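You operate a simulated robot arm through the tools that you are given. There is no shell and no other tool.

You are at the controls of a simulated two-armed robot. One attempt, no reset.

## Task
Take the lid off the yellow pot on the short wooden bench and lay it down there.

Only the result counts: the job must be done as asked and must still hold three seconds after the hand-in. Knocking over, shifting, dropping, spilling or breaking anything else fails it. Lids that push on must go on centred and level and be pressed home; caps that screw on are set level and turned clockwise until they are tight.

## Robot
Two 6-joint arms with three-finger grippers on one trunk, on a base that moves. Base frame: it is fixed to the floor where the robot stands at the start and does not move with it; the origin is under the middle of the robot, x ahead of it, y to its left, z up. Units: mm, rad, N and s.
The left shoulder is at the start at [20, 170, 1550], the right one opposite. With the tool pointing down near the work surface each hand reaches from about 300 to 580 mm from the robot's upright axis, wherever it stands, measured 20 degrees to its own side. Places, roughly: yellow pot [3750, -1250, 1000]. Payload 2.2 kg a hand.
The tool frame of a hand sits at the grasp point between the pads (the TCP): z along the fingers, y along the line on which they close. The tips reach 25 mm beyond it. The gripper opens to 104 mm; its body begins 74 mm behind the TCP.
Orientation is that of the tool frame in the base frame, as a unit quaternion [x, y, z, w]. With the fingers straight down and closing along the base's y, the tool's x points along the base's -x, its y along +y and its z along -z.

## Interface
- The arms move only by the tool servo_tool. It takes "left_moves", "right_moves" or both (then of equal length, played together; a hand with none holds still); each is a list of rows, each a list of 7 numbers: the shift along the tool's x, y, z in cm, then the turn, a rotation vector about the tool's x, y, z in rad, then the finger opening in cm, from 0 to 10.4. In form: [[tx, ty, tz, ax, ay, az, hand], ...]. A call has 1 to 20 rows; each row shifts and turns the commanded pose from where the row before left it, along the tool's axes as they then stand. Each row takes 0.2 s and may step no farther than 50 mm and 0.15 rad from the row before; otherwise, or with a gripper value out of range, the whole call is refused. A pose out of reach is approached as far as the arm can. The call stops where the force on the tool passes 40 N (or 10 N more than at its start, if that is more) or the arm is blocked; 0.2 s more then pass. Each finger travels about 72 mm/s and halts on what it meets, pressing with about 32 N; the grip force reading is that of the motor and also rises with nothing between the fingers. The clock runs only during rows and for 0.2 s after the last one: add rows that do not move to give the fingers time. It gives the time, the measured TCP pose, the force on the tool (base axes), the opening and the grip force at its end, in the units of the frame above (readings bear some noise), with the torque about the TCP (base axes, N m) and any sound that the robot's microphone picked up.
- Cameras (640 x 400 px; columns grow to the right, rows downward): "scene" is now at [153.9, -9.5, 1430.7]; the picture's right is [-0.11, -0.99, 0.00], its down [-0.67, 0.07, -0.74] and it looks along [0.73, -0.08, -0.68] (base axes); focal length 255 px, centre (320, 200). "left" rides on the left gripper at [82, -3, -104] in its tool frame; the picture's right is [0.04, 1.00, 0.00], its down [-0.75, 0.03, -0.66] and it looks along [-0.66, 0.03, 0.75] (tool axes); focal length 256 px, centre (320, 200). "right" rides on the right gripper at [82, 3, -104] in its tool frame; the picture's right is [-0.04, 1.00, 0.00], its down [-0.75, -0.03, -0.66] and it looks along [-0.66, -0.03, 0.75] (tool axes); focal length 256 px, centre (320, 200). There is no depth. A picture from a camera that has moved, and an enlarged one, comes with that camera's place and axes in the base frame and with its lens.
- get_image(camera): a new picture of that camera. It takes no simulated time.
- lift_body(by): moves the trunk up (or, below 0, down) by that many mm; the arms and the scene camera ride with it, the base frame stays. It gives what a move gives, with no picture.
- roll_base(legs): drives the robot by 1 to 6 legs, each [ahead, left, turn to the left] in mm, mm and rad, along the robot's own axes; the way and the turn of a leg run together, so that a leg with both is an arc; at most 1500 mm and 3.142 rad a leg. The arms and the cameras ride along, it lands a little off, and it stops where it bumps. It gives what a move gives.
- pan_tilt(pan, tilt): turns the head with the scene camera to pan (to the left, within 1.047 rad either way) and tilt (down, from -0.506 to 1.204), counted from straight ahead of the robot (the tilt from the chest, where the trunk bows). It gives what a move gives.
- inspect(camera, box): a new picture of the part [left, top, right, bottom] of that camera's present view, enlarged. It takes no simulated time.
- close_job(): hands the job in; it is judged then, once.

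Nothing tells you exact positions but the pictures and the camera data. Unless the task says otherwise, let go and move clear before handing in.

The tools are called as name(argument=value, ...) on one line, values as JSON. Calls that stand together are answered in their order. servo_tool: Moves the arms, as the interface text tells. Its arguments: {"type":"object","properties":{"left_moves":{"type":"array"},"right_moves":{"type":"array"}},"required":[]} The other tools are called the same way: lift_body (by) moves the trunk up or down; roll_base (legs) drives the base; pan_tilt (pan, tilt) turns the head that bears the scene camera; get_image (camera) takes a picture; inspect (camera, box) takes an enlarged picture of a part of a camera's view; close_job () hands the job in.

At the start:

```text
time_s: 0.0
left_eef_pos: [489.3, 189.3, 1135.8]
left_ee_rot: [0.0, 1.0, -0.001, -0.001]
left_wrist_force: [-0.4, -0.4, 0.3]
left_ft_torque: [0.01, 0.0, 0.01]
left_opening: 104.1
left_gripper_force: 0.0
right_eef_pos: [463.7, -224.5, 1120.3]
right_ee_rot: [0.0, 1.0, -0.001, 0.0]
right_wrist_force: [0.2, -0.5, -0.6]
right_ft_torque: [0.0, -0.01, -0.01]
right_opening: 104.3
right_gripper_force: 0.2
trunk travel left (down, up): [-742.0, 0.0]
robot x, y, heading: [-3.2, 0.9, 0.001]
head pan, tilt (commanded): [-0.11, 0.744]
```

scene: 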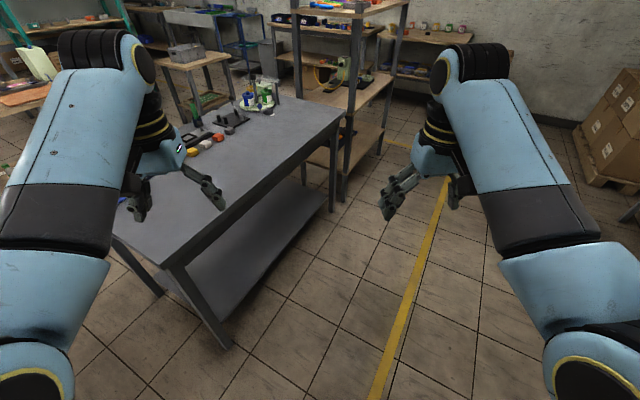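
right: 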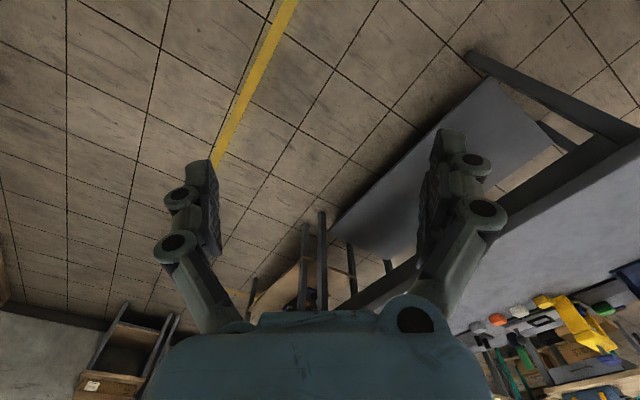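
left: 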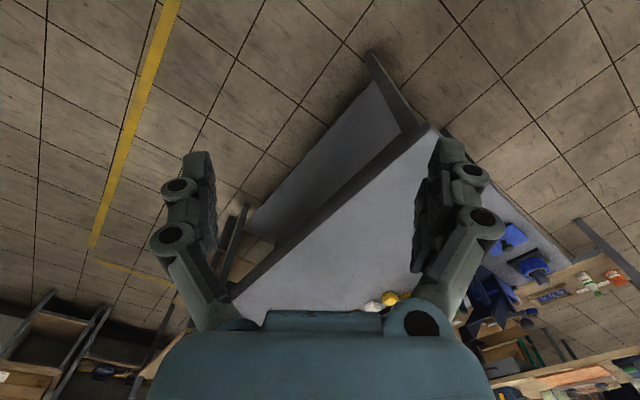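

I see a steel bench ahead-left with shelves behind it; the yellow pot should be further off, ahead and to the right at about [3750, -1250, 1000]. First I turn the head toward it to find the wooden bench and a clear path.

pan_tilt(pan=-0.33, tilt=0.2)

```text
time_s: 1.0
left_eef_pos: [490.0, 188.4, 1136.7]
left_ee_rot: [-0.001, 1.0, 0.0, 0.0]
left_wrist_force: [1.0, 1.3, -0.4]
left_ft_torque: [-0.02, 0.02, 0.03]
left_opening: 103.7
left_gripper_force: 0.1
right_eef_pos: [464.2, -224.7, 1120.3]
right_ee_rot: [0.0, 1.0, -0.001, 0.0]
right_wrist_force: [-0.3, 0.2, -0.7]
right_ft_torque: [0.02, 0.03, -0.01]
right_opening: 104.0
right_gripper_force: 0.1
trunk travel left (down, up): [-742.0, 0.0]
robot x, y, heading: [-1.3, 1.1, 0.001]
head pan, tilt (commanded): [-0.33, 0.201]
```

The head is now turned to the right and nearly level. I take a picture to find the short wooden bench.

get_image(camera="scene")

inspect(camera="scene", box=[240, 100, 440, 225])

```text
taken
camera scene: at [159.4, -30.6, 1479.6], right [-0.32, -0.95, 0.0], down [-0.19, 0.06, -0.98], along [0.93, -0.32, -0.2], focal length 255 px, centre (320, 200)
```

scene: 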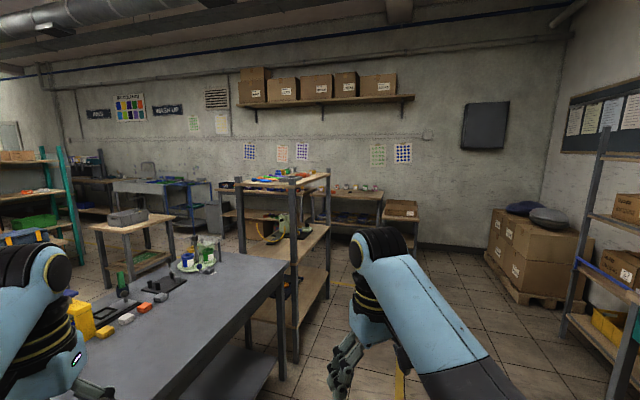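

```text
3.20 times, centred on (340, 162) of scene
camera zoom: at [159.4, -30.6, 1479.6], right [-0.32, -0.95, 0.0], down [-0.19, 0.06, -0.98], along [0.93, -0.32, -0.2], focal length 817 px, centre (256, 320)
```

zoom: 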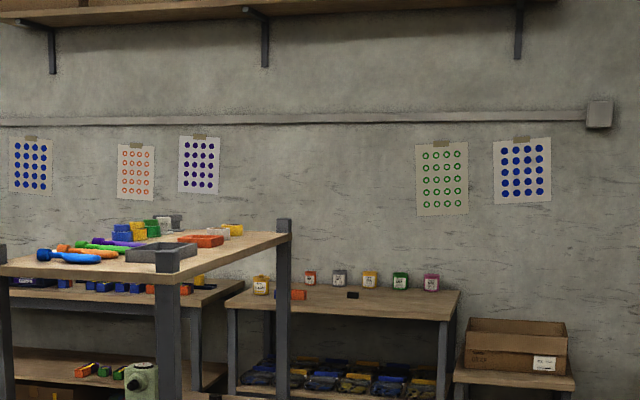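

The wooden bench with several small jars is against the far wall; the leftmost yellow one is near where the task places it. I enlarge more to tell the pots apart and check the path.

inspect(camera="scene", box=[308, 175, 388, 225])

pan_tilt(pan=-0.33, tilt=0.6)

get_image(camera="scene")

```text
8.00 times, centred on (348, 200) of scene
camera zoom: at [159.4, -30.6, 1479.6], right [-0.32, -0.95, 0.0], down [-0.19, 0.06, -0.98], along [0.93, -0.32, -0.2], focal length 2043 px, centre (96, 200)
```

zoom: 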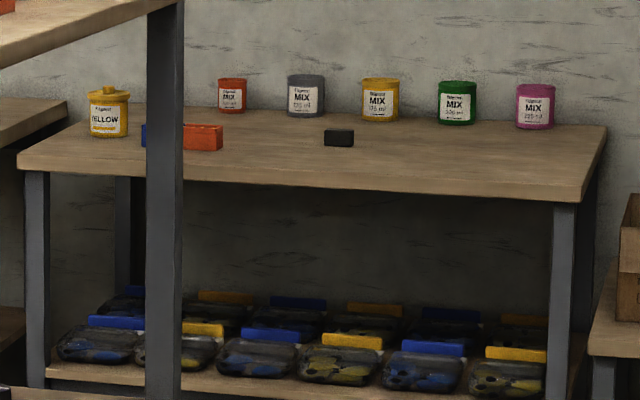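

```text
time_s: 1.8
left_eef_pos: [489.0, 189.7, 1137.0]
left_ee_rot: [0.0, 1.0, 0.001, 0.0]
left_wrist_force: [0.2, -0.5, -0.1]
left_ft_torque: [-0.01, 0.0, 0.04]
left_opening: 103.8
left_gripper_force: 0.0
right_eef_pos: [462.3, -223.5, 1120.6]
right_ee_rot: [0.0, 1.0, -0.001, 0.001]
right_wrist_force: [-0.5, 0.3, -0.1]
right_ft_torque: [0.01, -0.02, -0.03]
right_opening: 104.1
right_gripper_force: 0.0
trunk travel left (down, up): [-742.0, 0.0]
robot x, y, heading: [-0.6, 4.5, 0.004]
head pan, tilt (commanded): [-0.33, 0.6]
```

```text
taken
camera scene: at [154.8, -29.1, 1443.0], right [-0.32, -0.95, 0.0], down [-0.53, 0.18, -0.83], along [0.78, -0.27, -0.56], focal length 255 px, centre (320, 200)
```

scene: 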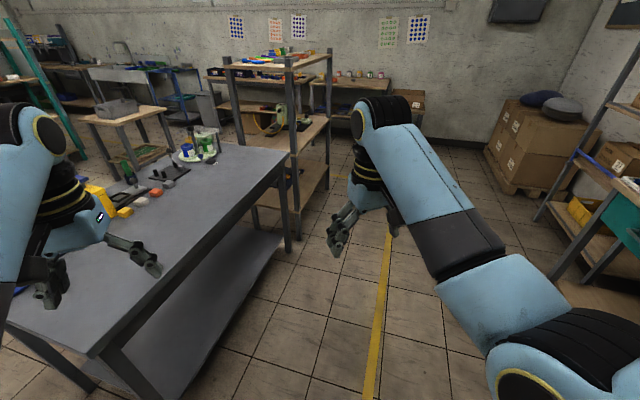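

The far bench holds a pot labelled YELLOW with a knobbed lid at its left end (roughly [3740, -1280, 870]), and the room is turned about -0.62 rad from my frame, with the shelf rack to the left of a clear aisle. I turn to face along the aisle and drive down it.

roll_base(legs=[[0, 0, -0.62], [1500, 0, 0], [600, 0, 0]])

pan_tilt(pan=0.6, tilt=0.4)

get_image(camera="scene")

```text
time_s: 13.9
left_eef_pos: [2218.2, -1350.6, 1136.0]
left_ee_rot: [0.304, 0.953, 0.001, 0.0]
left_wrist_force: [1.3, -0.7, 0.4]
left_ft_torque: [-0.01, -0.02, 0.0]
left_opening: 104.0
left_gripper_force: 0.1
right_eef_pos: [1958.3, -1670.4, 1121.2]
right_ee_rot: [0.303, 0.953, 0.0, 0.0]
right_wrist_force: [-0.2, 0.2, -1.1]
right_ft_torque: [0.01, 0.0, 0.02]
right_opening: 103.9
right_gripper_force: 0.0
trunk travel left (down, up): [-742.0, 0.0]
robot x, y, heading: [1708.3, -1218.6, -0.615]
head pan, tilt (commanded): [-0.33, 0.6]
```

```text
time_s: 15.2
left_eef_pos: [2219.0, -1349.7, 1137.8]
left_ee_rot: [0.303, 0.953, 0.0, 0.0]
left_wrist_force: [0.3, -0.4, -0.8]
left_ft_torque: [-0.01, 0.02, 0.02]
left_opening: 104.0
left_gripper_force: 0.0
right_eef_pos: [1958.0, -1670.4, 1120.8]
right_ee_rot: [0.303, 0.953, 0.0, -0.001]
right_wrist_force: [0.6, 0.0, -0.3]
right_ft_torque: [0.01, 0.02, -0.01]
right_opening: 104.2
right_gripper_force: 0.1
trunk travel left (down, up): [-742.0, 0.0]
robot x, y, heading: [1709.5, -1221.7, -0.615]
head pan, tilt (commanded): [0.6, 0.4]
```

```text
taken
camera scene: at [1859.7, -1263.4, 1461.2], right [-0.02, -1.0, 0.0], down [-0.39, 0.01, -0.92], along [0.92, -0.02, -0.39], focal length 255 px, centre (320, 200)
```

scene: 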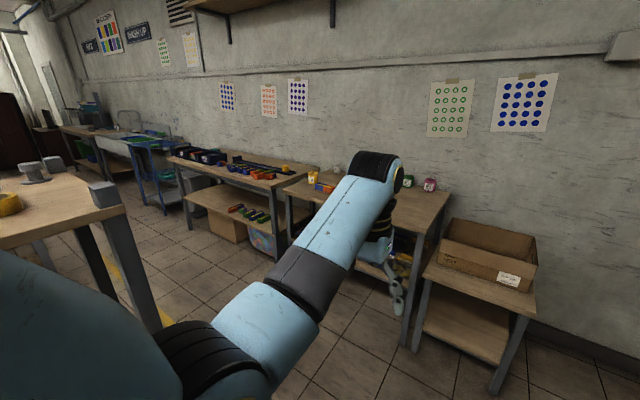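

I'm in the aisle beside the shelf rack; its far corner is near [2350, -870], and the pot is beyond it on the middle bench against the wall. I drive on past the rack and then sideways left to stand in front of the pot, still short of the bench.

roll_base(legs=[[850, 0, 0], [0, 1100, 0]])

pan_tilt(pan=0.0, tilt=0.75)

get_image(camera="scene")

```text
time_s: 24.9
left_eef_pos: [3541.1, -931.3, 1137.1]
left_ee_rot: [0.294, 0.956, 0.0, 0.001]
left_wrist_force: [0.0, -0.8, -0.2]
left_ft_torque: [0.02, -0.03, 0.02]
left_opening: 103.8
left_gripper_force: 0.0
right_eef_pos: [3287.9, -1257.9, 1120.3]
right_ee_rot: [0.295, 0.956, 0.0, -0.001]
right_wrist_force: [-0.8, -0.1, 0.0]
right_ft_torque: [0.04, 0.0, 0.0]
right_opening: 104.0
right_gripper_force: 0.1
trunk travel left (down, up): [-742.0, 0.0]
robot x, y, heading: [3029.8, -811.5, -0.595]
head pan, tilt (commanded): [0.6, 0.4]
```

```text
time_s: 25.9
left_eef_pos: [3542.3, -931.9, 1136.5]
left_ee_rot: [0.295, 0.956, 0.0, 0.0]
left_wrist_force: [0.4, -0.1, 0.9]
left_ft_torque: [0.0, 0.01, -0.02]
left_opening: 104.0
left_gripper_force: 0.1
right_eef_pos: [3287.1, -1257.9, 1120.1]
right_ee_rot: [0.294, 0.956, 0.0, 0.001]
right_wrist_force: [-0.3, 0.0, 0.1]
right_ft_torque: [0.03, 0.01, -0.02]
right_opening: 104.1
right_gripper_force: 0.1
trunk travel left (down, up): [-742.0, 0.0]
robot x, y, heading: [3030.0, -812.3, -0.599]
head pan, tilt (commanded): [0.0, 0.75]
```

```text
taken
camera scene: at [3157.8, -899.4, 1430.1], right [-0.56, -0.83, 0.0], down [-0.56, 0.38, -0.73], along [0.61, -0.41, -0.68], focal length 255 px, centre (320, 200)
```

scene: 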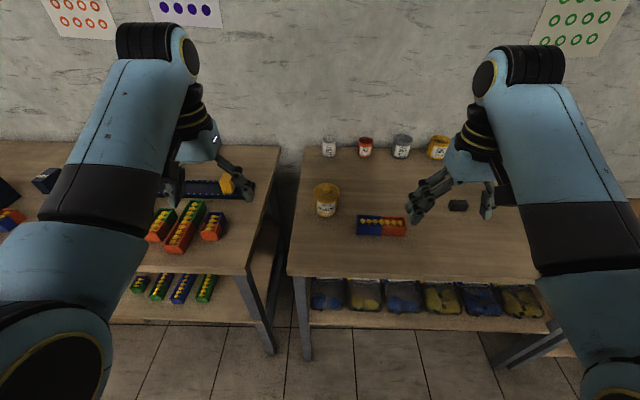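

Now the pot is straight ahead near the left end of the middle bench, with a blue/red tray of yellow parts to its right and a row of MIX tins behind. I enlarge the pot to see what sort of lid it has.

inspect(camera="scene", box=[286, 165, 366, 225])

inspect(camera="scene", box=[270, 120, 490, 270])

get_image(camera="left")

get_image(camera="right")

```text
6.67 times, centred on (326, 195) of scene
camera zoom: at [3157.8, -899.4, 1430.1], right [-0.56, -0.83, 0.0], down [-0.56, 0.38, -0.73], along [0.61, -0.41, -0.68], focal length 1702 px, centre (280, 233)
```

zoom: 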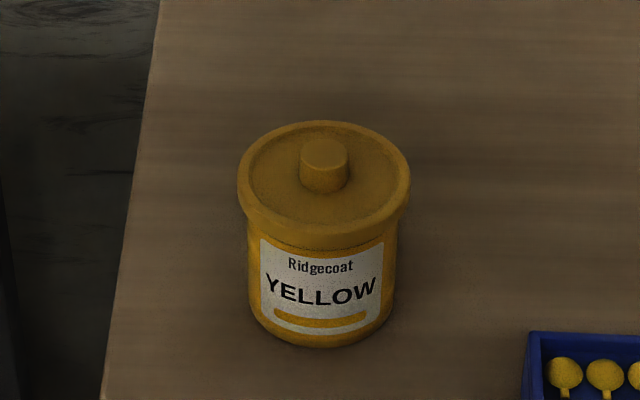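

```text
2.67 times, centred on (380, 195) of scene
camera zoom: at [3157.8, -899.4, 1430.1], right [-0.56, -0.83, 0.0], down [-0.56, 0.38, -0.73], along [0.61, -0.41, -0.68], focal length 681 px, centre (160, 213)
```

zoom: 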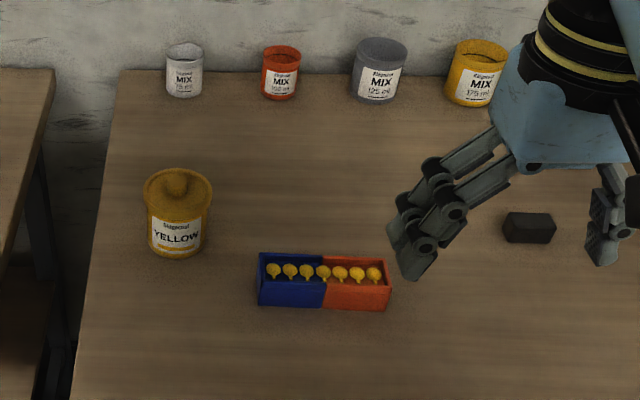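

```text
taken
camera left: at [3472.9, -889.2, 1240.9], right [0.53, 0.85, 0.0], down [0.64, -0.4, 0.66], along [0.56, -0.35, -0.75], focal length 256 px, centre (320, 200)
```

left: 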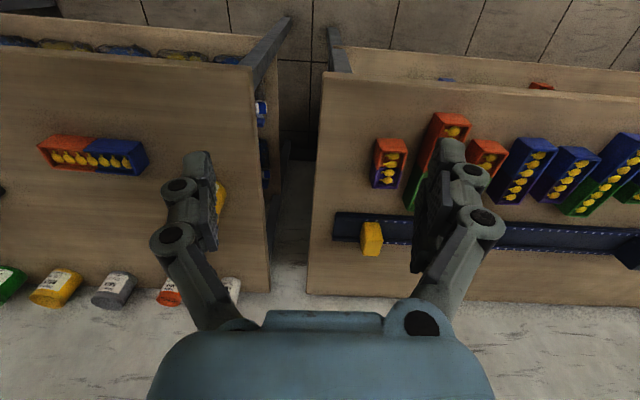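

```text
taken
camera right: at [3222.7, -1209.8, 1224.2], right [0.59, 0.8, 0.0], down [0.61, -0.45, 0.66], along [0.53, -0.39, -0.75], focal length 256 px, centre (320, 200)
```

right: 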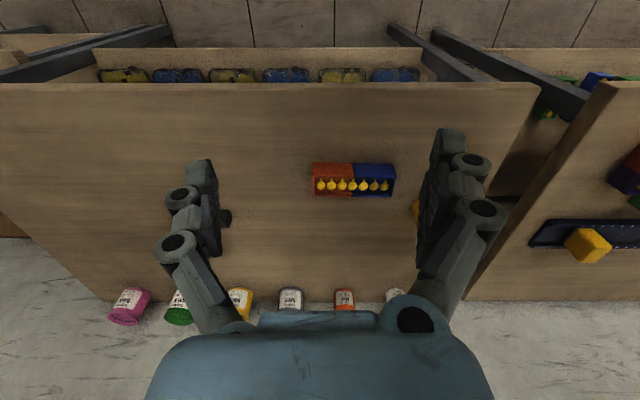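

The pot stands at about [3622, -1240], table top near z≈848, with a 78 mm lid (top ≈926) carrying a 21 mm knob whose top is near z≈944. Before closing in, I look down to see how much room the base has in front of the bench.

pan_tilt(pan=0.0, tilt=1.2)

get_image(camera="scene")

```text
time_s: 26.8
left_eef_pos: [3540.9, -931.6, 1137.6]
left_ee_rot: [0.294, 0.956, 0.0, 0.0]
left_wrist_force: [0.3, -0.6, 1.4]
left_ft_torque: [-0.03, 0.0, -0.01]
left_opening: 103.9
left_gripper_force: 0.0
right_eef_pos: [3288.4, -1258.9, 1119.4]
right_ee_rot: [0.294, 0.956, 0.0, 0.0]
right_wrist_force: [0.0, 0.1, -0.7]
right_ft_torque: [-0.02, 0.05, -0.01]
right_opening: 104.1
right_gripper_force: 0.1
trunk travel left (down, up): [-742.0, 0.0]
robot x, y, heading: [3031.7, -812.2, -0.594]
head pan, tilt (commanded): [0.0, 1.201]
```

```text
taken
camera scene: at [3135.5, -884.3, 1398.4], right [-0.56, -0.83, 0.0], down [-0.77, 0.52, -0.36], along [0.3, -0.2, -0.93], focal length 255 px, centre (320, 200)
```

scene: 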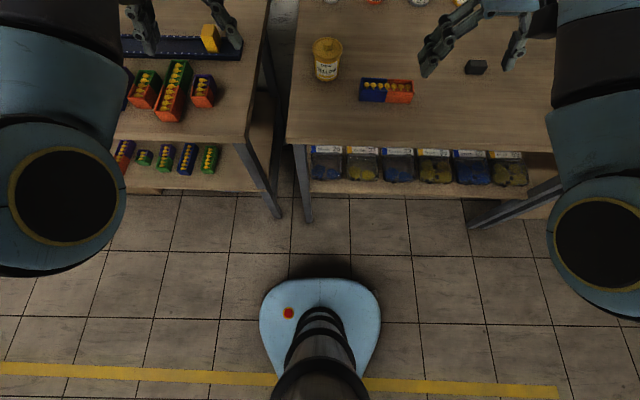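

The base front sits about 210 mm ahead of my axis and the bench legs about 535 mm ahead, so I can advance 230 mm safely. I move forward and a little left so the right hand has the pot in its best reach, then lower the trunk by 120 mm.

roll_base(legs=[[0, 149, 0], [230, 0, 0]])

lift_body(by=-120)

pan_tilt(pan=-0.35, tilt=0.8)

get_image(camera="scene")

get_image(camera="right")

```text
time_s: 29.5
left_eef_pos: [3816.8, -939.8, 1137.1]
left_ee_rot: [0.295, 0.955, 0.0, -0.001]
left_wrist_force: [0.4, -0.8, 0.0]
left_ft_torque: [0.02, 0.01, 0.01]
left_opening: 104.3
left_gripper_force: 0.1
right_eef_pos: [3562.4, -1267.0, 1119.1]
right_ee_rot: [0.295, 0.955, 0.0, -0.001]
right_wrist_force: [-1.0, 0.3, -0.2]
right_ft_torque: [0.01, 0.0, 0.0]
right_opening: 104.0
right_gripper_force: 0.0
trunk travel left (down, up): [-742.0, 0.0]
robot x, y, heading: [3300.1, -816.9, -0.597]
head pan, tilt (commanded): [0.0, 1.201]
```

```text
time_s: 31.0
left_eef_pos: [3817.1, -940.1, 1017.1]
left_ee_rot: [0.295, 0.956, -0.001, 0.0]
left_wrist_force: [1.3, -0.3, -0.9]
left_ft_torque: [-0.01, 0.0, 0.0]
left_opening: 104.0
left_gripper_force: 0.0
right_eef_pos: [3561.5, -1267.2, 999.6]
right_ee_rot: [0.295, 0.955, 0.001, 0.001]
right_wrist_force: [0.3, -0.7, 0.0]
right_ft_torque: [0.0, 0.03, 0.03]
right_opening: 103.9
right_gripper_force: 0.1
trunk travel left (down, up): [-622.0, 120.0]
robot x, y, heading: [3305.5, -819.9, -0.594]
head pan, tilt (commanded): [0.0, 1.201]
```

```text
time_s: 31.9
left_eef_pos: [3817.3, -939.7, 1016.8]
left_ee_rot: [0.295, 0.955, 0.0, 0.0]
left_wrist_force: [0.2, 0.6, -0.8]
left_ft_torque: [-0.03, 0.0, -0.01]
left_opening: 104.0
left_gripper_force: 0.0
right_eef_pos: [3561.6, -1266.4, 999.9]
right_ee_rot: [0.295, 0.956, 0.001, 0.0]
right_wrist_force: [-0.1, -0.1, 0.6]
right_ft_torque: [0.0, -0.02, -0.01]
right_opening: 104.2
right_gripper_force: 0.0
trunk travel left (down, up): [-622.0, 120.0]
robot x, y, heading: [3302.0, -823.9, -0.597]
head pan, tilt (commanded): [-0.351, 0.799]
```

```text
taken
camera scene: at [3411.3, -926.4, 1305.7], right [-0.81, -0.58, 0.0], down [-0.42, 0.58, -0.7], along [0.41, -0.57, -0.72], focal length 255 px, centre (320, 200)
```

scene: 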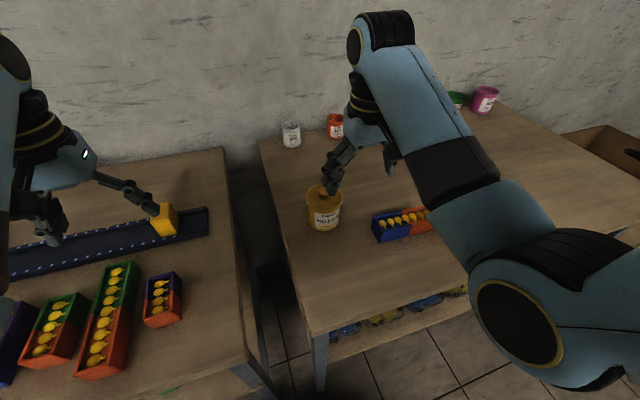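

```text
taken
camera right: at [3497.1, -1217.8, 1104.2], right [0.6, 0.8, 0.0], down [0.61, -0.45, 0.66], along [0.53, -0.39, -0.75], focal length 256 px, centre (320, 200)
```

right: 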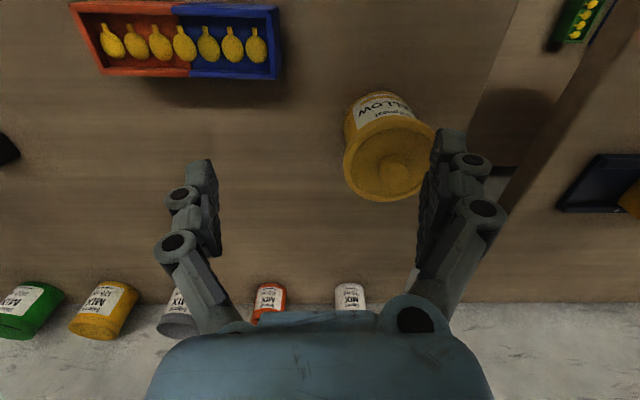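

The right hand is now near the pot, about 40–60 mm above and slightly to the side of it. I enlarge both views to fix the knob's position precisely.

inspect(camera="right", box=[320, 75, 480, 215])

inspect(camera="scene", box=[280, 140, 420, 250])

```text
2.86 times, centred on (400, 145) of right
camera zoom: at [3497.1, -1217.8, 1104.2], right [0.6, 0.8, 0.0], down [0.61, -0.45, 0.66], along [0.53, -0.39, -0.75], focal length 731 px, centre (91, 357)
```

zoom: 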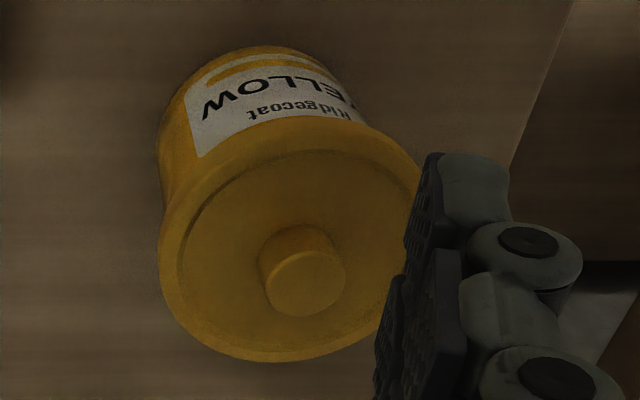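

```text
3.64 times, centred on (350, 195) of scene
camera zoom: at [3411.3, -926.4, 1305.7], right [-0.81, -0.58, 0.0], down [-0.42, 0.58, -0.7], along [0.41, -0.57, -0.72], focal length 929 px, centre (211, 218)
```

zoom: 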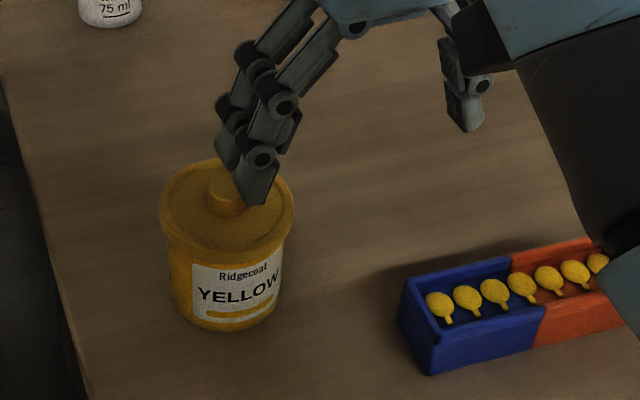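

Triangulating both views puts the knob's top at about [3625, -1240, 945]; the right hand must shift about -38 mm along tool x and +58 mm along tool y. I move over it at the present height and narrow the fingers to 50 mm.

servo_tool(right_moves=[[-0.95, 1.45, 0, 0, 0, 0, 10.4], [-0.95, 1.45, 0, 0, 0, 0, 10.4], [-0.95, 1.45, 0, 0, 0, 0, 10.4], [-0.94, 1.44, 0, 0, 0, 0, 10.4], [0, 0, 0, 0, 0, 0, 5.0], [0, 0, 0, 0, 0, 0, 5.0], [0, 0, 0, 0, 0, 0, 5.0]])

inspect(camera="right", box=[200, 80, 440, 280])

inspect(camera="scene", box=[260, 120, 420, 250])

get_image(camera="left")

```text
time_s: 33.5
left_eef_pos: [3816.2, -939.4, 1016.5]
left_ee_rot: [0.295, 0.956, 0.0, 0.0]
left_wrist_force: [0.6, 0.0, -0.2]
left_ft_torque: [-0.02, 0.01, 0.0]
left_opening: 104.1
left_gripper_force: 0.2
right_eef_pos: [3625.2, -1240.8, 1000.5]
right_ee_rot: [0.295, 0.956, 0.0, 0.0]
right_wrist_force: [0.0, 0.3, 0.0]
right_ft_torque: [0.01, 0.01, 0.0]
right_opening: 49.9
right_gripper_force: 0.1
trunk travel left (down, up): [-622.0, 120.0]
robot x, y, heading: [3306.3, -819.1, -0.601]
head pan, tilt (commanded): [-0.351, 0.799]
```

```text
2.00 times, centred on (320, 180) of right
camera zoom: at [3560.9, -1191.1, 1104.1], right [0.6, 0.8, 0.0], down [0.61, -0.45, 0.66], along [0.53, -0.39, -0.75], focal length 512 px, centre (320, 240)
```

zoom: 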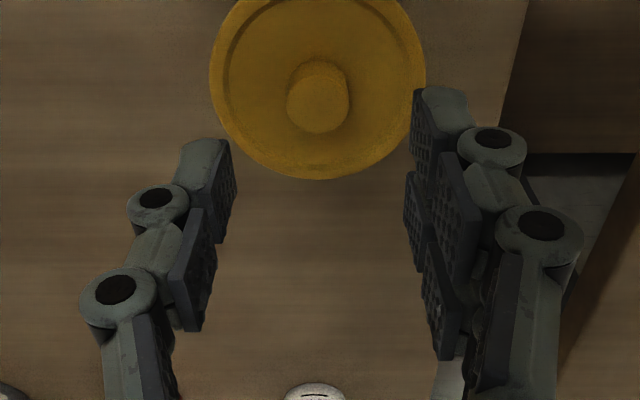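

```text
3.08 times, centred on (340, 185) of scene
camera zoom: at [3411.2, -926.5, 1305.8], right [-0.81, -0.58, 0.0], down [-0.42, 0.58, -0.7], along [0.41, -0.57, -0.72], focal length 786 px, centre (258, 246)
```

zoom: 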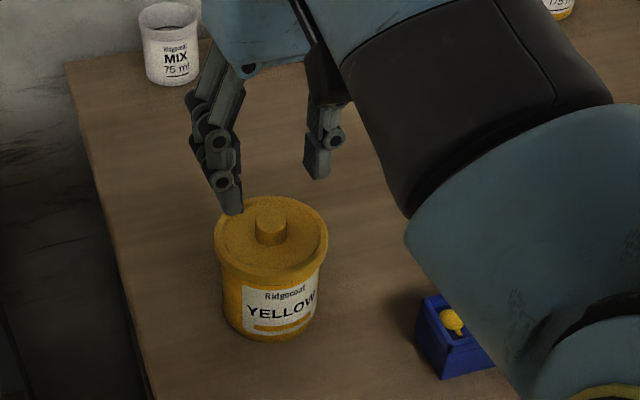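

```text
taken
camera left: at [3747.5, -897.5, 1120.9], right [0.53, 0.85, 0.0], down [0.64, -0.4, 0.66], along [0.56, -0.35, -0.75], focal length 256 px, centre (320, 200)
```

left: 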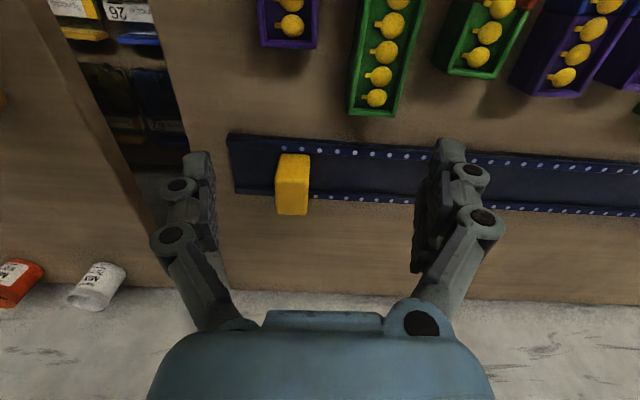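

The hand is centred over the knob within 2–3 mm. I narrow the fingers to 40 mm so they fit inside the lid's rim and descend most of the way.

servo_tool(right_moves=[[0, 0, 0, 0, 0, 0, 4.2], [0, 0, 1.0, 0, 0, 0, 4.2], [0, 0, 1.0, 0, 0, 0, 4.2], [0, 0, 1.0, 0, 0, 0, 4.2], [0, 0, 0.6, 0, 0, 0, 4.2], [0, 0, 0, 0, 0, 0, 4.2]])

inspect(camera="right", box=[200, 80, 440, 280])

inspect(camera="scene", box=[270, 140, 390, 240])

```text
time_s: 34.9
left_eef_pos: [3816.4, -940.5, 1016.5]
left_ee_rot: [0.295, 0.956, 0.001, 0.0]
left_wrist_force: [-0.5, 0.4, -0.3]
left_ft_torque: [-0.01, 0.01, -0.01]
left_opening: 103.8
left_gripper_force: 0.0
right_eef_pos: [3626.3, -1240.8, 964.3]
right_ee_rot: [0.295, 0.955, 0.0, 0.0]
right_wrist_force: [-0.4, -0.5, 0.5]
right_ft_torque: [-0.02, 0.02, 0.0]
right_opening: 41.8
right_gripper_force: 0.0
trunk travel left (down, up): [-622.0, 120.0]
robot x, y, heading: [3303.4, -818.7, -0.597]
head pan, tilt (commanded): [-0.351, 0.799]
```

```text
2.00 times, centred on (320, 180) of right
camera zoom: at [3560.9, -1191.8, 1068.1], right [0.6, 0.8, 0.0], down [0.61, -0.45, 0.66], along [0.53, -0.39, -0.76], focal length 512 px, centre (320, 240)
```

zoom: 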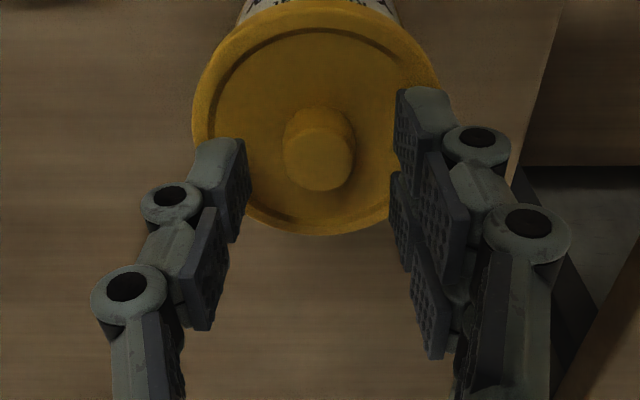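

```text
4.00 times, centred on (330, 190) of scene
camera zoom: at [3411.3, -926.5, 1305.8], right [-0.81, -0.58, 0.0], down [-0.42, 0.58, -0.7], along [0.41, -0.57, -0.72], focal length 1022 px, centre (280, 240)
```

zoom: 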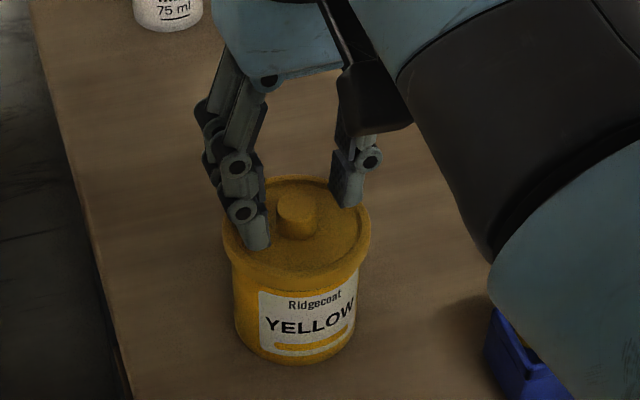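

The fingertips straddle the knob evenly inside the rim, about 8 mm above the lid's surface. I lower 6 mm more with a 2 mm trim and close gently on the knob.

servo_tool(right_moves=[[0.2, 0, 0.3, 0, 0, 0, 4.2], [0, 0, 0.3, 0, 0, 0, 4.2], [0, 0, 0, 0, 0, 0, 4.2]])

inspect(camera="right", box=[200, 80, 440, 280])

inspect(camera="scene", box=[300, 160, 370, 220])

```text
time_s: 35.7
left_eef_pos: [3817.2, -939.6, 1016.1]
left_ee_rot: [0.295, 0.955, 0.0, 0.0]
left_wrist_force: [0.1, -0.2, -0.6]
left_ft_torque: [0.02, -0.01, -0.01]
left_opening: 104.0
left_gripper_force: 0.1
right_eef_pos: [3623.4, -1238.9, 959.5]
right_ee_rot: [0.295, 0.956, 0.0, 0.0]
right_wrist_force: [-0.4, -0.7, -0.2]
right_ft_torque: [0.02, -0.04, 0.02]
right_opening: 41.8
right_gripper_force: 0.0
trunk travel left (down, up): [-622.0, 120.0]
robot x, y, heading: [3304.6, -821.8, -0.599]
head pan, tilt (commanded): [-0.351, 0.799]
```

```text
2.00 times, centred on (320, 180) of right
camera zoom: at [3559.3, -1190.3, 1062.1], right [0.6, 0.8, 0.0], down [0.61, -0.45, 0.66], along [0.53, -0.39, -0.75], focal length 512 px, centre (320, 240)
```

zoom: 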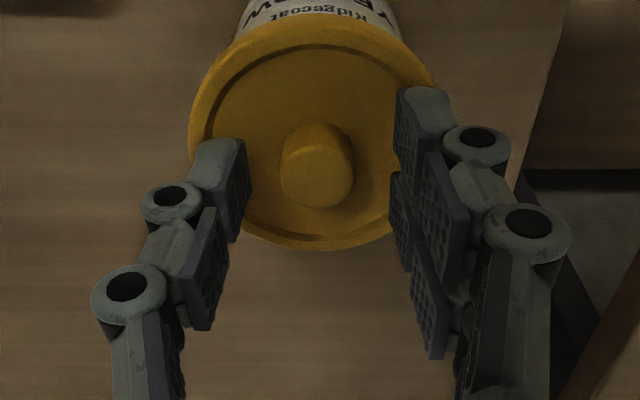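

```text
6.67 times, centred on (335, 190) of scene
camera zoom: at [3411.2, -926.4, 1305.8], right [-0.81, -0.58, 0.0], down [-0.42, 0.58, -0.7], along [0.41, -0.57, -0.72], focal length 1702 px, centre (220, 267)
```

zoom: 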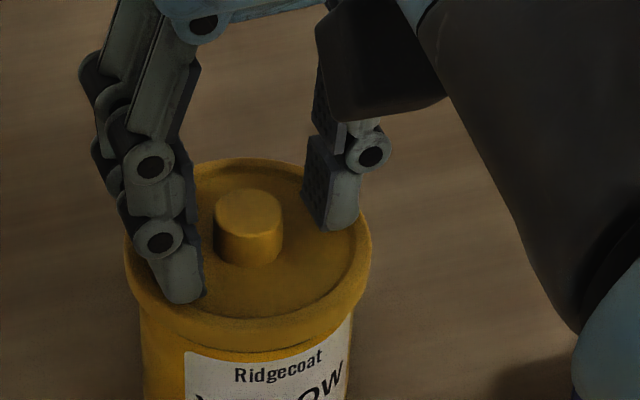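

The knob is centred between the pads, fingertips just above the lid. I close on the knob.

servo_tool(right_moves=[[0, 0, 0, 0, 0, 0, 3.0], [0, 0, 0, 0, 0, 0, 2.0], [0, 0, 0, 0, 0, 0, 1.0], [0, 0, 0, 0, 0, 0, 1.0], [0, 0, 0, 0, 0, 0, 1.0]])

inspect(camera="right", box=[200, 80, 440, 280])

inspect(camera="scene", box=[300, 160, 370, 220])

```text
time_s: 36.9
left_eef_pos: [3817.3, -940.0, 1016.6]
left_ee_rot: [0.295, 0.956, 0.0, 0.0]
left_wrist_force: [-0.7, 0.2, -0.1]
left_ft_torque: [0.0, 0.02, 0.02]
left_opening: 103.9
left_gripper_force: 0.1
right_eef_pos: [3624.1, -1238.6, 957.4]
right_ee_rot: [0.294, 0.956, 0.0, -0.001]
right_wrist_force: [-0.6, 0.2, -0.4]
right_ft_torque: [-0.01, -0.01, -0.03]
right_opening: 19.0
right_gripper_force: 32.1
trunk travel left (down, up): [-622.0, 120.0]
robot x, y, heading: [3299.6, -819.3, -0.598]
head pan, tilt (commanded): [-0.351, 0.799]
heard: snap
```

```text
2.00 times, centred on (320, 180) of right
camera zoom: at [3559.3, -1190.3, 1062.2], right [0.6, 0.8, 0.0], down [0.61, -0.45, 0.66], along [0.53, -0.39, -0.75], focal length 512 px, centre (320, 240)
```

zoom: 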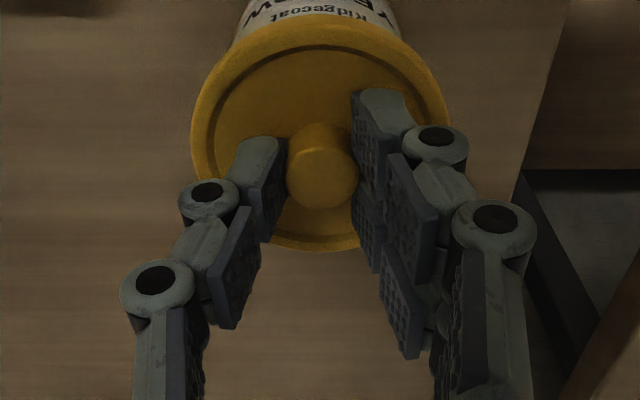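

```text
6.67 times, centred on (335, 190) of scene
camera zoom: at [3411.3, -926.5, 1305.8], right [-0.81, -0.58, 0.0], down [-0.42, 0.58, -0.7], along [0.41, -0.57, -0.72], focal length 1702 px, centre (220, 267)
```

zoom: 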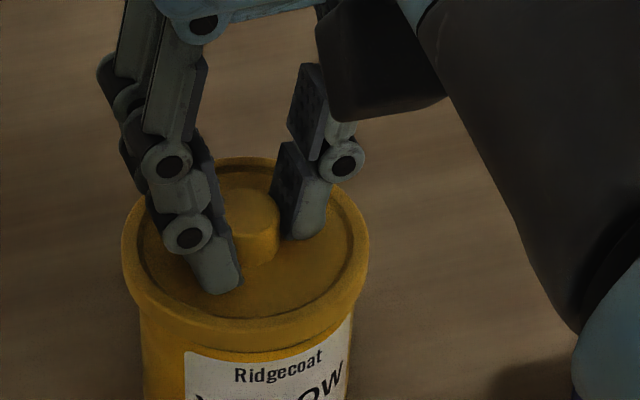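

There was a snap sound as the fingers closed on the knob (opening 19 mm, 32 N), but nothing looks broken; the lid may have come unseated. I lift a few millimetres slowly and watch the force for whether the pot comes along.

servo_tool(right_moves=[[0, 0, -0.2, 0, 0, 0, 1.0], [0, 0, -0.2, 0, 0, 0, 1.0], [0, 0, -0.2, 0, 0, 0, 1.0], [0, 0, 0, 0, 0, 0, 1.0]])

inspect(camera="right", box=[200, 80, 440, 280])

inspect(camera="scene", box=[280, 150, 380, 240])

```text
time_s: 37.9
left_eef_pos: [3816.9, -940.7, 1016.9]
left_ee_rot: [0.295, 0.956, 0.0, 0.0]
left_wrist_force: [0.5, -0.4, 0.3]
left_ft_torque: [0.04, -0.03, -0.02]
left_opening: 104.1
left_gripper_force: 0.1
right_eef_pos: [3624.8, -1239.4, 963.5]
right_ee_rot: [0.295, 0.955, 0.0, 0.0]
right_wrist_force: [0.0, 1.4, 1.0]
right_ft_torque: [-0.02, -0.02, 0.01]
right_opening: 19.1
right_gripper_force: 31.5
trunk travel left (down, up): [-622.0, 120.0]
robot x, y, heading: [3301.3, -821.2, -0.6]
head pan, tilt (commanded): [-0.351, 0.799]
```

```text
2.00 times, centred on (320, 180) of right
camera zoom: at [3559.5, -1190.2, 1067.9], right [0.6, 0.8, 0.0], down [0.61, -0.45, 0.66], along [0.53, -0.39, -0.75], focal length 512 px, centre (320, 240)
```

zoom: 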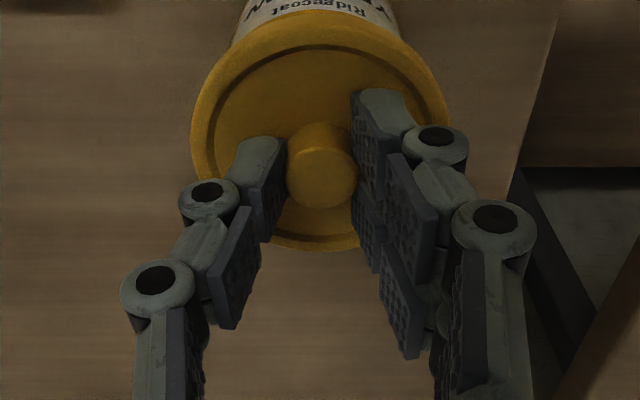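

```text
4.44 times, centred on (330, 195) of scene
camera zoom: at [3411.3, -926.5, 1305.8], right [-0.81, -0.58, 0.0], down [-0.42, 0.58, -0.7], along [0.41, -0.57, -0.72], focal length 1135 px, centre (276, 222)
```

zoom: 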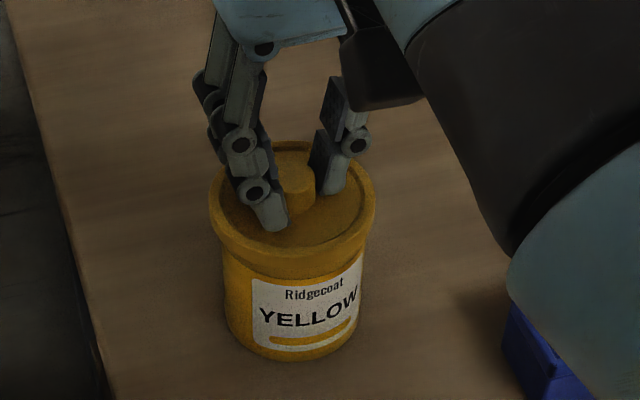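

The lid moved up with the hand at almost no force and the pot's label has dropped back relative to it, so it appears to be separating. I lift another 15 mm and check for a gap.

servo_tool(right_moves=[[0, 0, -0.3, 0, 0, 0, 1.0], [0, 0, -0.4, 0, 0, 0, 1.0], [0, 0, -0.4, 0, 0, 0, 1.0], [0, 0, -0.4, 0, 0, 0, 1.0], [0, 0, 0, 0, 0, 0, 1.0]])

inspect(camera="right", box=[200, 80, 440, 280])

inspect(camera="scene", box=[280, 150, 380, 240])

```text
time_s: 39.1
left_eef_pos: [3816.3, -940.5, 1015.4]
left_ee_rot: [0.294, 0.956, -0.001, 0.0]
left_wrist_force: [-0.1, -0.4, 0.2]
left_ft_torque: [-0.01, -0.06, 0.0]
left_opening: 104.3
left_gripper_force: 0.1
right_eef_pos: [3624.4, -1240.7, 978.8]
right_ee_rot: [0.295, 0.955, 0.0, 0.0]
right_wrist_force: [-0.2, -0.3, 0.1]
right_ft_torque: [-0.02, 0.0, -0.02]
right_opening: 19.4
right_gripper_force: 32.0
trunk travel left (down, up): [-622.0, 120.0]
robot x, y, heading: [3306.4, -822.3, -0.599]
head pan, tilt (commanded): [-0.351, 0.799]
```

```text
2.00 times, centred on (320, 180) of right
camera zoom: at [3559.4, -1190.4, 1082.8], right [0.6, 0.8, 0.0], down [0.61, -0.45, 0.66], along [0.53, -0.39, -0.75], focal length 512 px, centre (320, 240)
```

zoom: 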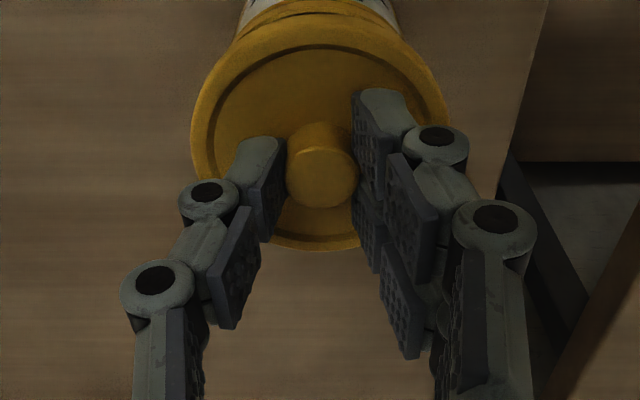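

```text
4.44 times, centred on (330, 195) of scene
camera zoom: at [3411.3, -926.5, 1305.8], right [-0.81, -0.58, 0.0], down [-0.42, 0.58, -0.7], along [0.41, -0.57, -0.72], focal length 1135 px, centre (276, 222)
```

zoom: 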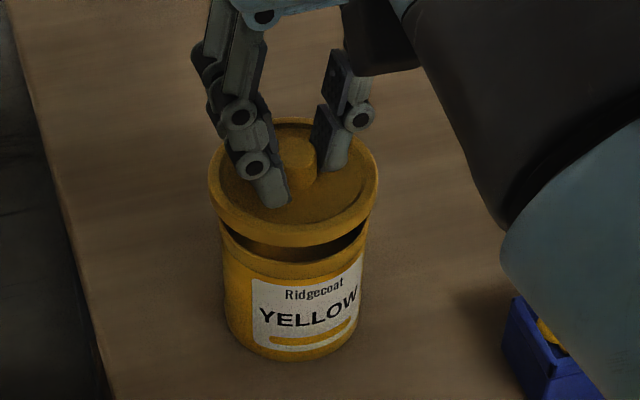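

The lid is clearly free, with a gap and the pot undisturbed on the bench. I raise it another 50 mm, then carry it 120 mm toward me to the open wood in front of the pot, clear of the tray and the bench's left edge.

servo_tool(right_moves=[[0, 0, -1.0, 0, 0, 0, 1.0], [0, 0, -1.2, 0, 0, 0, 1.0], [0, 0, -1.2, 0, 0, 0, 1.0], [0, 0, -1.2, 0, 0, 0, 1.0], [0, 0, -0.6, 0, 0, 0, 1.0], [1.0, 0, 0, 0, 0, 0, 1.0], [1.5, 0.1, 0, 0, 0, 0, 1.0], [1.5, 0.1, 0, 0, 0, 0, 1.0], [1.5, 0.1, 0, 0, 0, 0, 1.0], [1.5, 0.1, 0, 0, 0, 0, 1.0], [1.5, 0.1, 0, 0, 0, 0, 1.0], [1.5, 0, 0, 0, 0, 0, 1.0], [1.2, 0, 0, 0, 0, 0, 1.0], [0.8, 0, 0, 0, 0, 0, 1.0], [0, 0, 0, 0, 0, 0, 1.0]])

get_image(camera="scene")

get_image(camera="right")

inspect(camera="scene", box=[260, 150, 420, 290])

```text
time_s: 41.7
left_eef_pos: [3813.7, -938.9, 1017.7]
left_ee_rot: [0.294, 0.956, 0.0, 0.0]
left_wrist_force: [0.5, 0.3, -0.1]
left_ft_torque: [0.02, -0.01, -0.03]
left_opening: 104.0
left_gripper_force: 0.0
right_eef_pos: [3519.6, -1237.7, 1008.7]
right_ee_rot: [0.306, 0.949, -0.071, -0.013]
right_wrist_force: [-0.1, -0.3, 0.0]
right_ft_torque: [-0.01, -0.01, -0.03]
right_opening: 19.2
right_gripper_force: 31.8
right hand out of reach, approached as far as the arm can: row 7, 8, 9, 10, 12
trunk travel left (down, up): [-622.0, 120.0]
robot x, y, heading: [3304.9, -821.3, -0.601]
head pan, tilt (commanded): [-0.351, 0.799]
stopped in row 13 (right hand): the arm was blocked; the commanded pose is now the measured one
```

```text
taken
camera scene: at [3410.7, -926.4, 1305.9], right [-0.81, -0.58, 0.0], down [-0.42, 0.58, -0.7], along [0.41, -0.57, -0.72], focal length 255 px, centre (320, 200)
```

scene: 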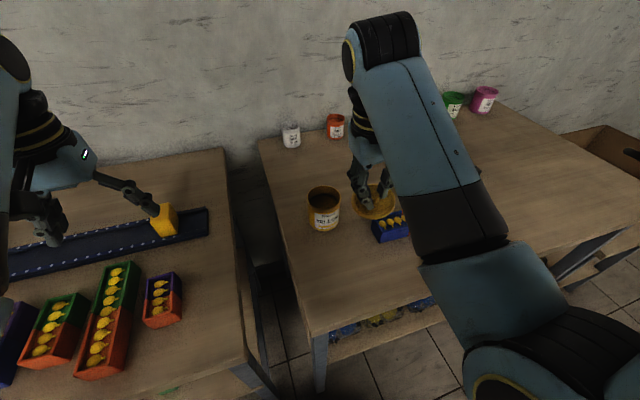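

```text
taken
camera right: at [3463.5, -1174.5, 1110.0], right [0.61, 0.78, -0.14], down [0.64, -0.38, 0.67], along [0.47, -0.5, -0.73], focal length 256 px, centre (320, 200)
```

right: 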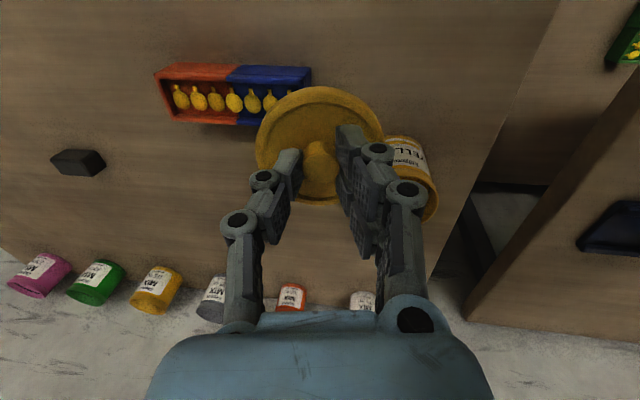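

```text
2.86 times, centred on (340, 220) of scene
camera zoom: at [3410.7, -926.4, 1305.9], right [-0.81, -0.58, 0.0], down [-0.42, 0.58, -0.7], along [0.41, -0.57, -0.72], focal length 730 px, centre (263, 143)
```

zoom: 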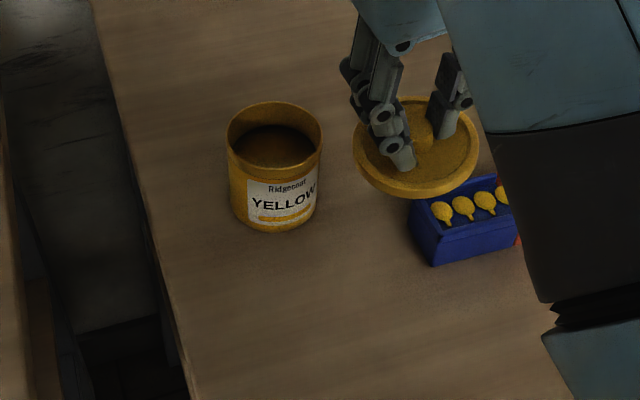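

The lid is off and held level-ish, but the arm cannot fold that near at this height: it stopped at [3520, -1238, 1009], tilted about 0.14 rad and near the tray. I bring it back level into easy reach and up, then will use the base to carry the lid toward me instead.

servo_tool(right_moves=[[-0.6, 0.5, -0.6, -0.02, 0.003, -0.004, 1.0], [-1.1, 0.9, -0.6, -0.025, 0.003, -0.004, 1.0], [-1.2, 0.9, -0.6, -0.025, 0.003, -0.004, 1.0], [-1.2, 0.9, -0.4, -0.025, 0.003, -0.004, 1.0], [-1.2, 0.9, -0.3, -0.024, 0.003, -0.004, 1.0], [-1.2, 0.9, -0.2, -0.024, 0.002, -0.005, 1.0], [-0.6, 0.3, 0, 0, 0, 0, 1.0], [0, 0, 0, 0, 0, 0, 1.0]])

get_image(camera="scene")

get_image(camera="right")

```text
time_s: 43.5
left_eef_pos: [3816.7, -939.9, 1016.0]
left_ee_rot: [0.295, 0.956, 0.0, 0.0]
left_wrist_force: [0.9, 0.1, -0.7]
left_ft_torque: [0.01, -0.03, 0.01]
left_opening: 103.9
left_gripper_force: 0.0
right_eef_pos: [3613.2, -1233.1, 1026.7]
right_ee_rot: [0.295, 0.955, 0.0, 0.002]
right_wrist_force: [0.2, -1.2, -0.4]
right_ft_torque: [-0.02, 0.0, -0.01]
right_opening: 19.1
right_gripper_force: 32.5
right hand out of reach, approached as far as the arm can: row 1, 2
trunk travel left (down, up): [-622.0, 120.0]
robot x, y, heading: [3304.4, -819.4, -0.594]
head pan, tilt (commanded): [-0.351, 0.799]
```

```text
taken
camera scene: at [3411.2, -926.4, 1305.8], right [-0.81, -0.58, 0.0], down [-0.42, 0.58, -0.7], along [0.41, -0.57, -0.72], focal length 255 px, centre (320, 200)
```

scene: 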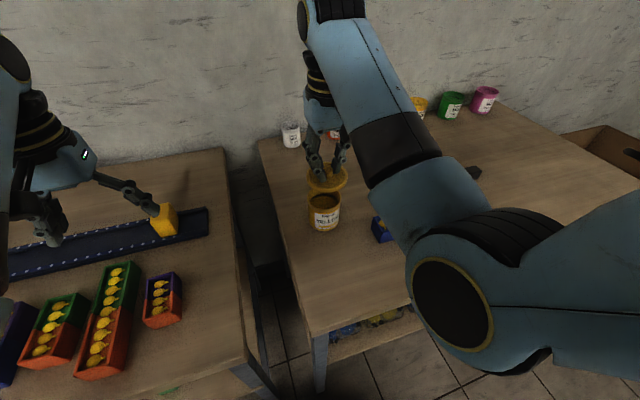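

```text
taken
camera right: at [3548.3, -1183.6, 1130.4], right [0.6, 0.8, 0.0], down [0.6, -0.45, 0.66], along [0.53, -0.39, -0.75], focal length 256 px, centre (320, 200)
```

right: 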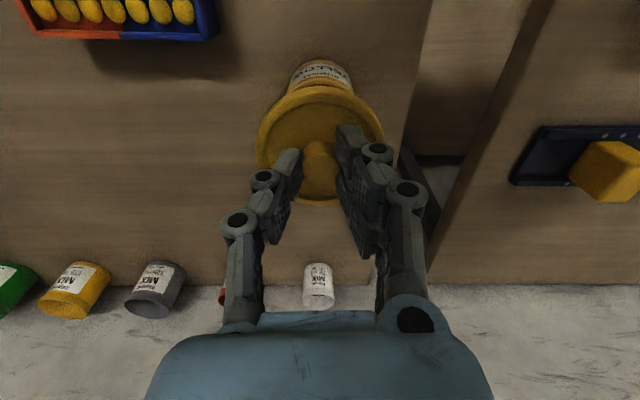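

The lid is level again above the pot at z≈1027. I roll the base back 110 mm, which carries the lid in front of the pot, clear of everything below.

roll_base(legs=[[-110, 5, 0]])

get_image(camera="scene")

get_image(camera="right")

```text
time_s: 44.7
left_eef_pos: [3727.0, -874.4, 1017.4]
left_ee_rot: [0.295, 0.956, 0.0, 0.0]
left_wrist_force: [-1.2, 0.9, 0.4]
left_ft_torque: [-0.01, -0.03, 0.02]
left_opening: 103.8
left_gripper_force: 0.1
right_eef_pos: [3525.0, -1166.6, 1025.7]
right_ee_rot: [0.296, 0.955, -0.001, 0.002]
right_wrist_force: [-0.5, 0.0, -0.4]
right_ft_torque: [-0.01, 0.0, 0.03]
right_opening: 19.2
right_gripper_force: 32.0
trunk travel left (down, up): [-622.0, 120.0]
robot x, y, heading: [3219.4, -751.5, -0.602]
head pan, tilt (commanded): [-0.351, 0.799]
```

```text
taken
camera scene: at [3322.4, -859.9, 1305.9], right [-0.81, -0.58, 0.0], down [-0.42, 0.58, -0.7], along [0.41, -0.57, -0.72], focal length 255 px, centre (320, 200)
```

scene: 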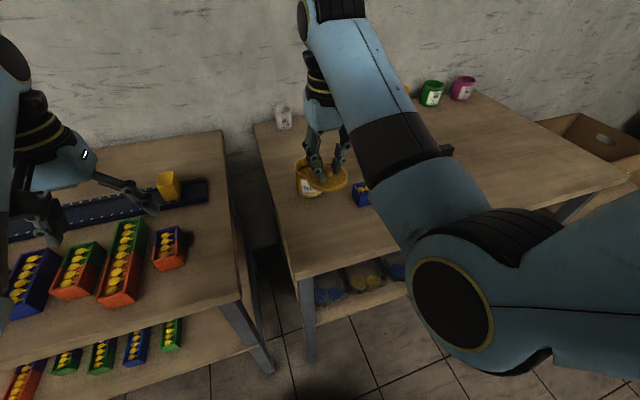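

```text
taken
camera right: at [3459.2, -1117.2, 1130.7], right [0.6, 0.8, 0.0], down [0.6, -0.45, 0.66], along [0.53, -0.39, -0.75], focal length 256 px, centre (320, 200)
```

right: 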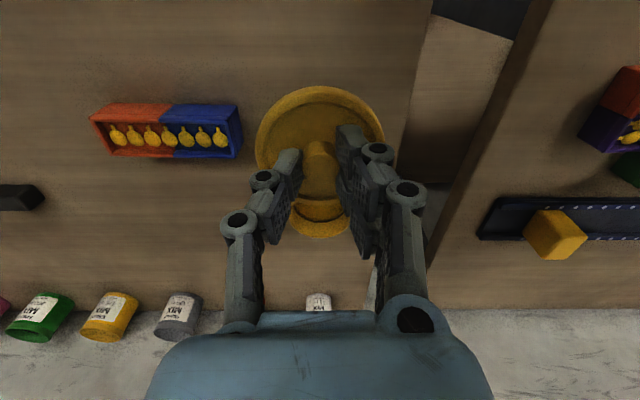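

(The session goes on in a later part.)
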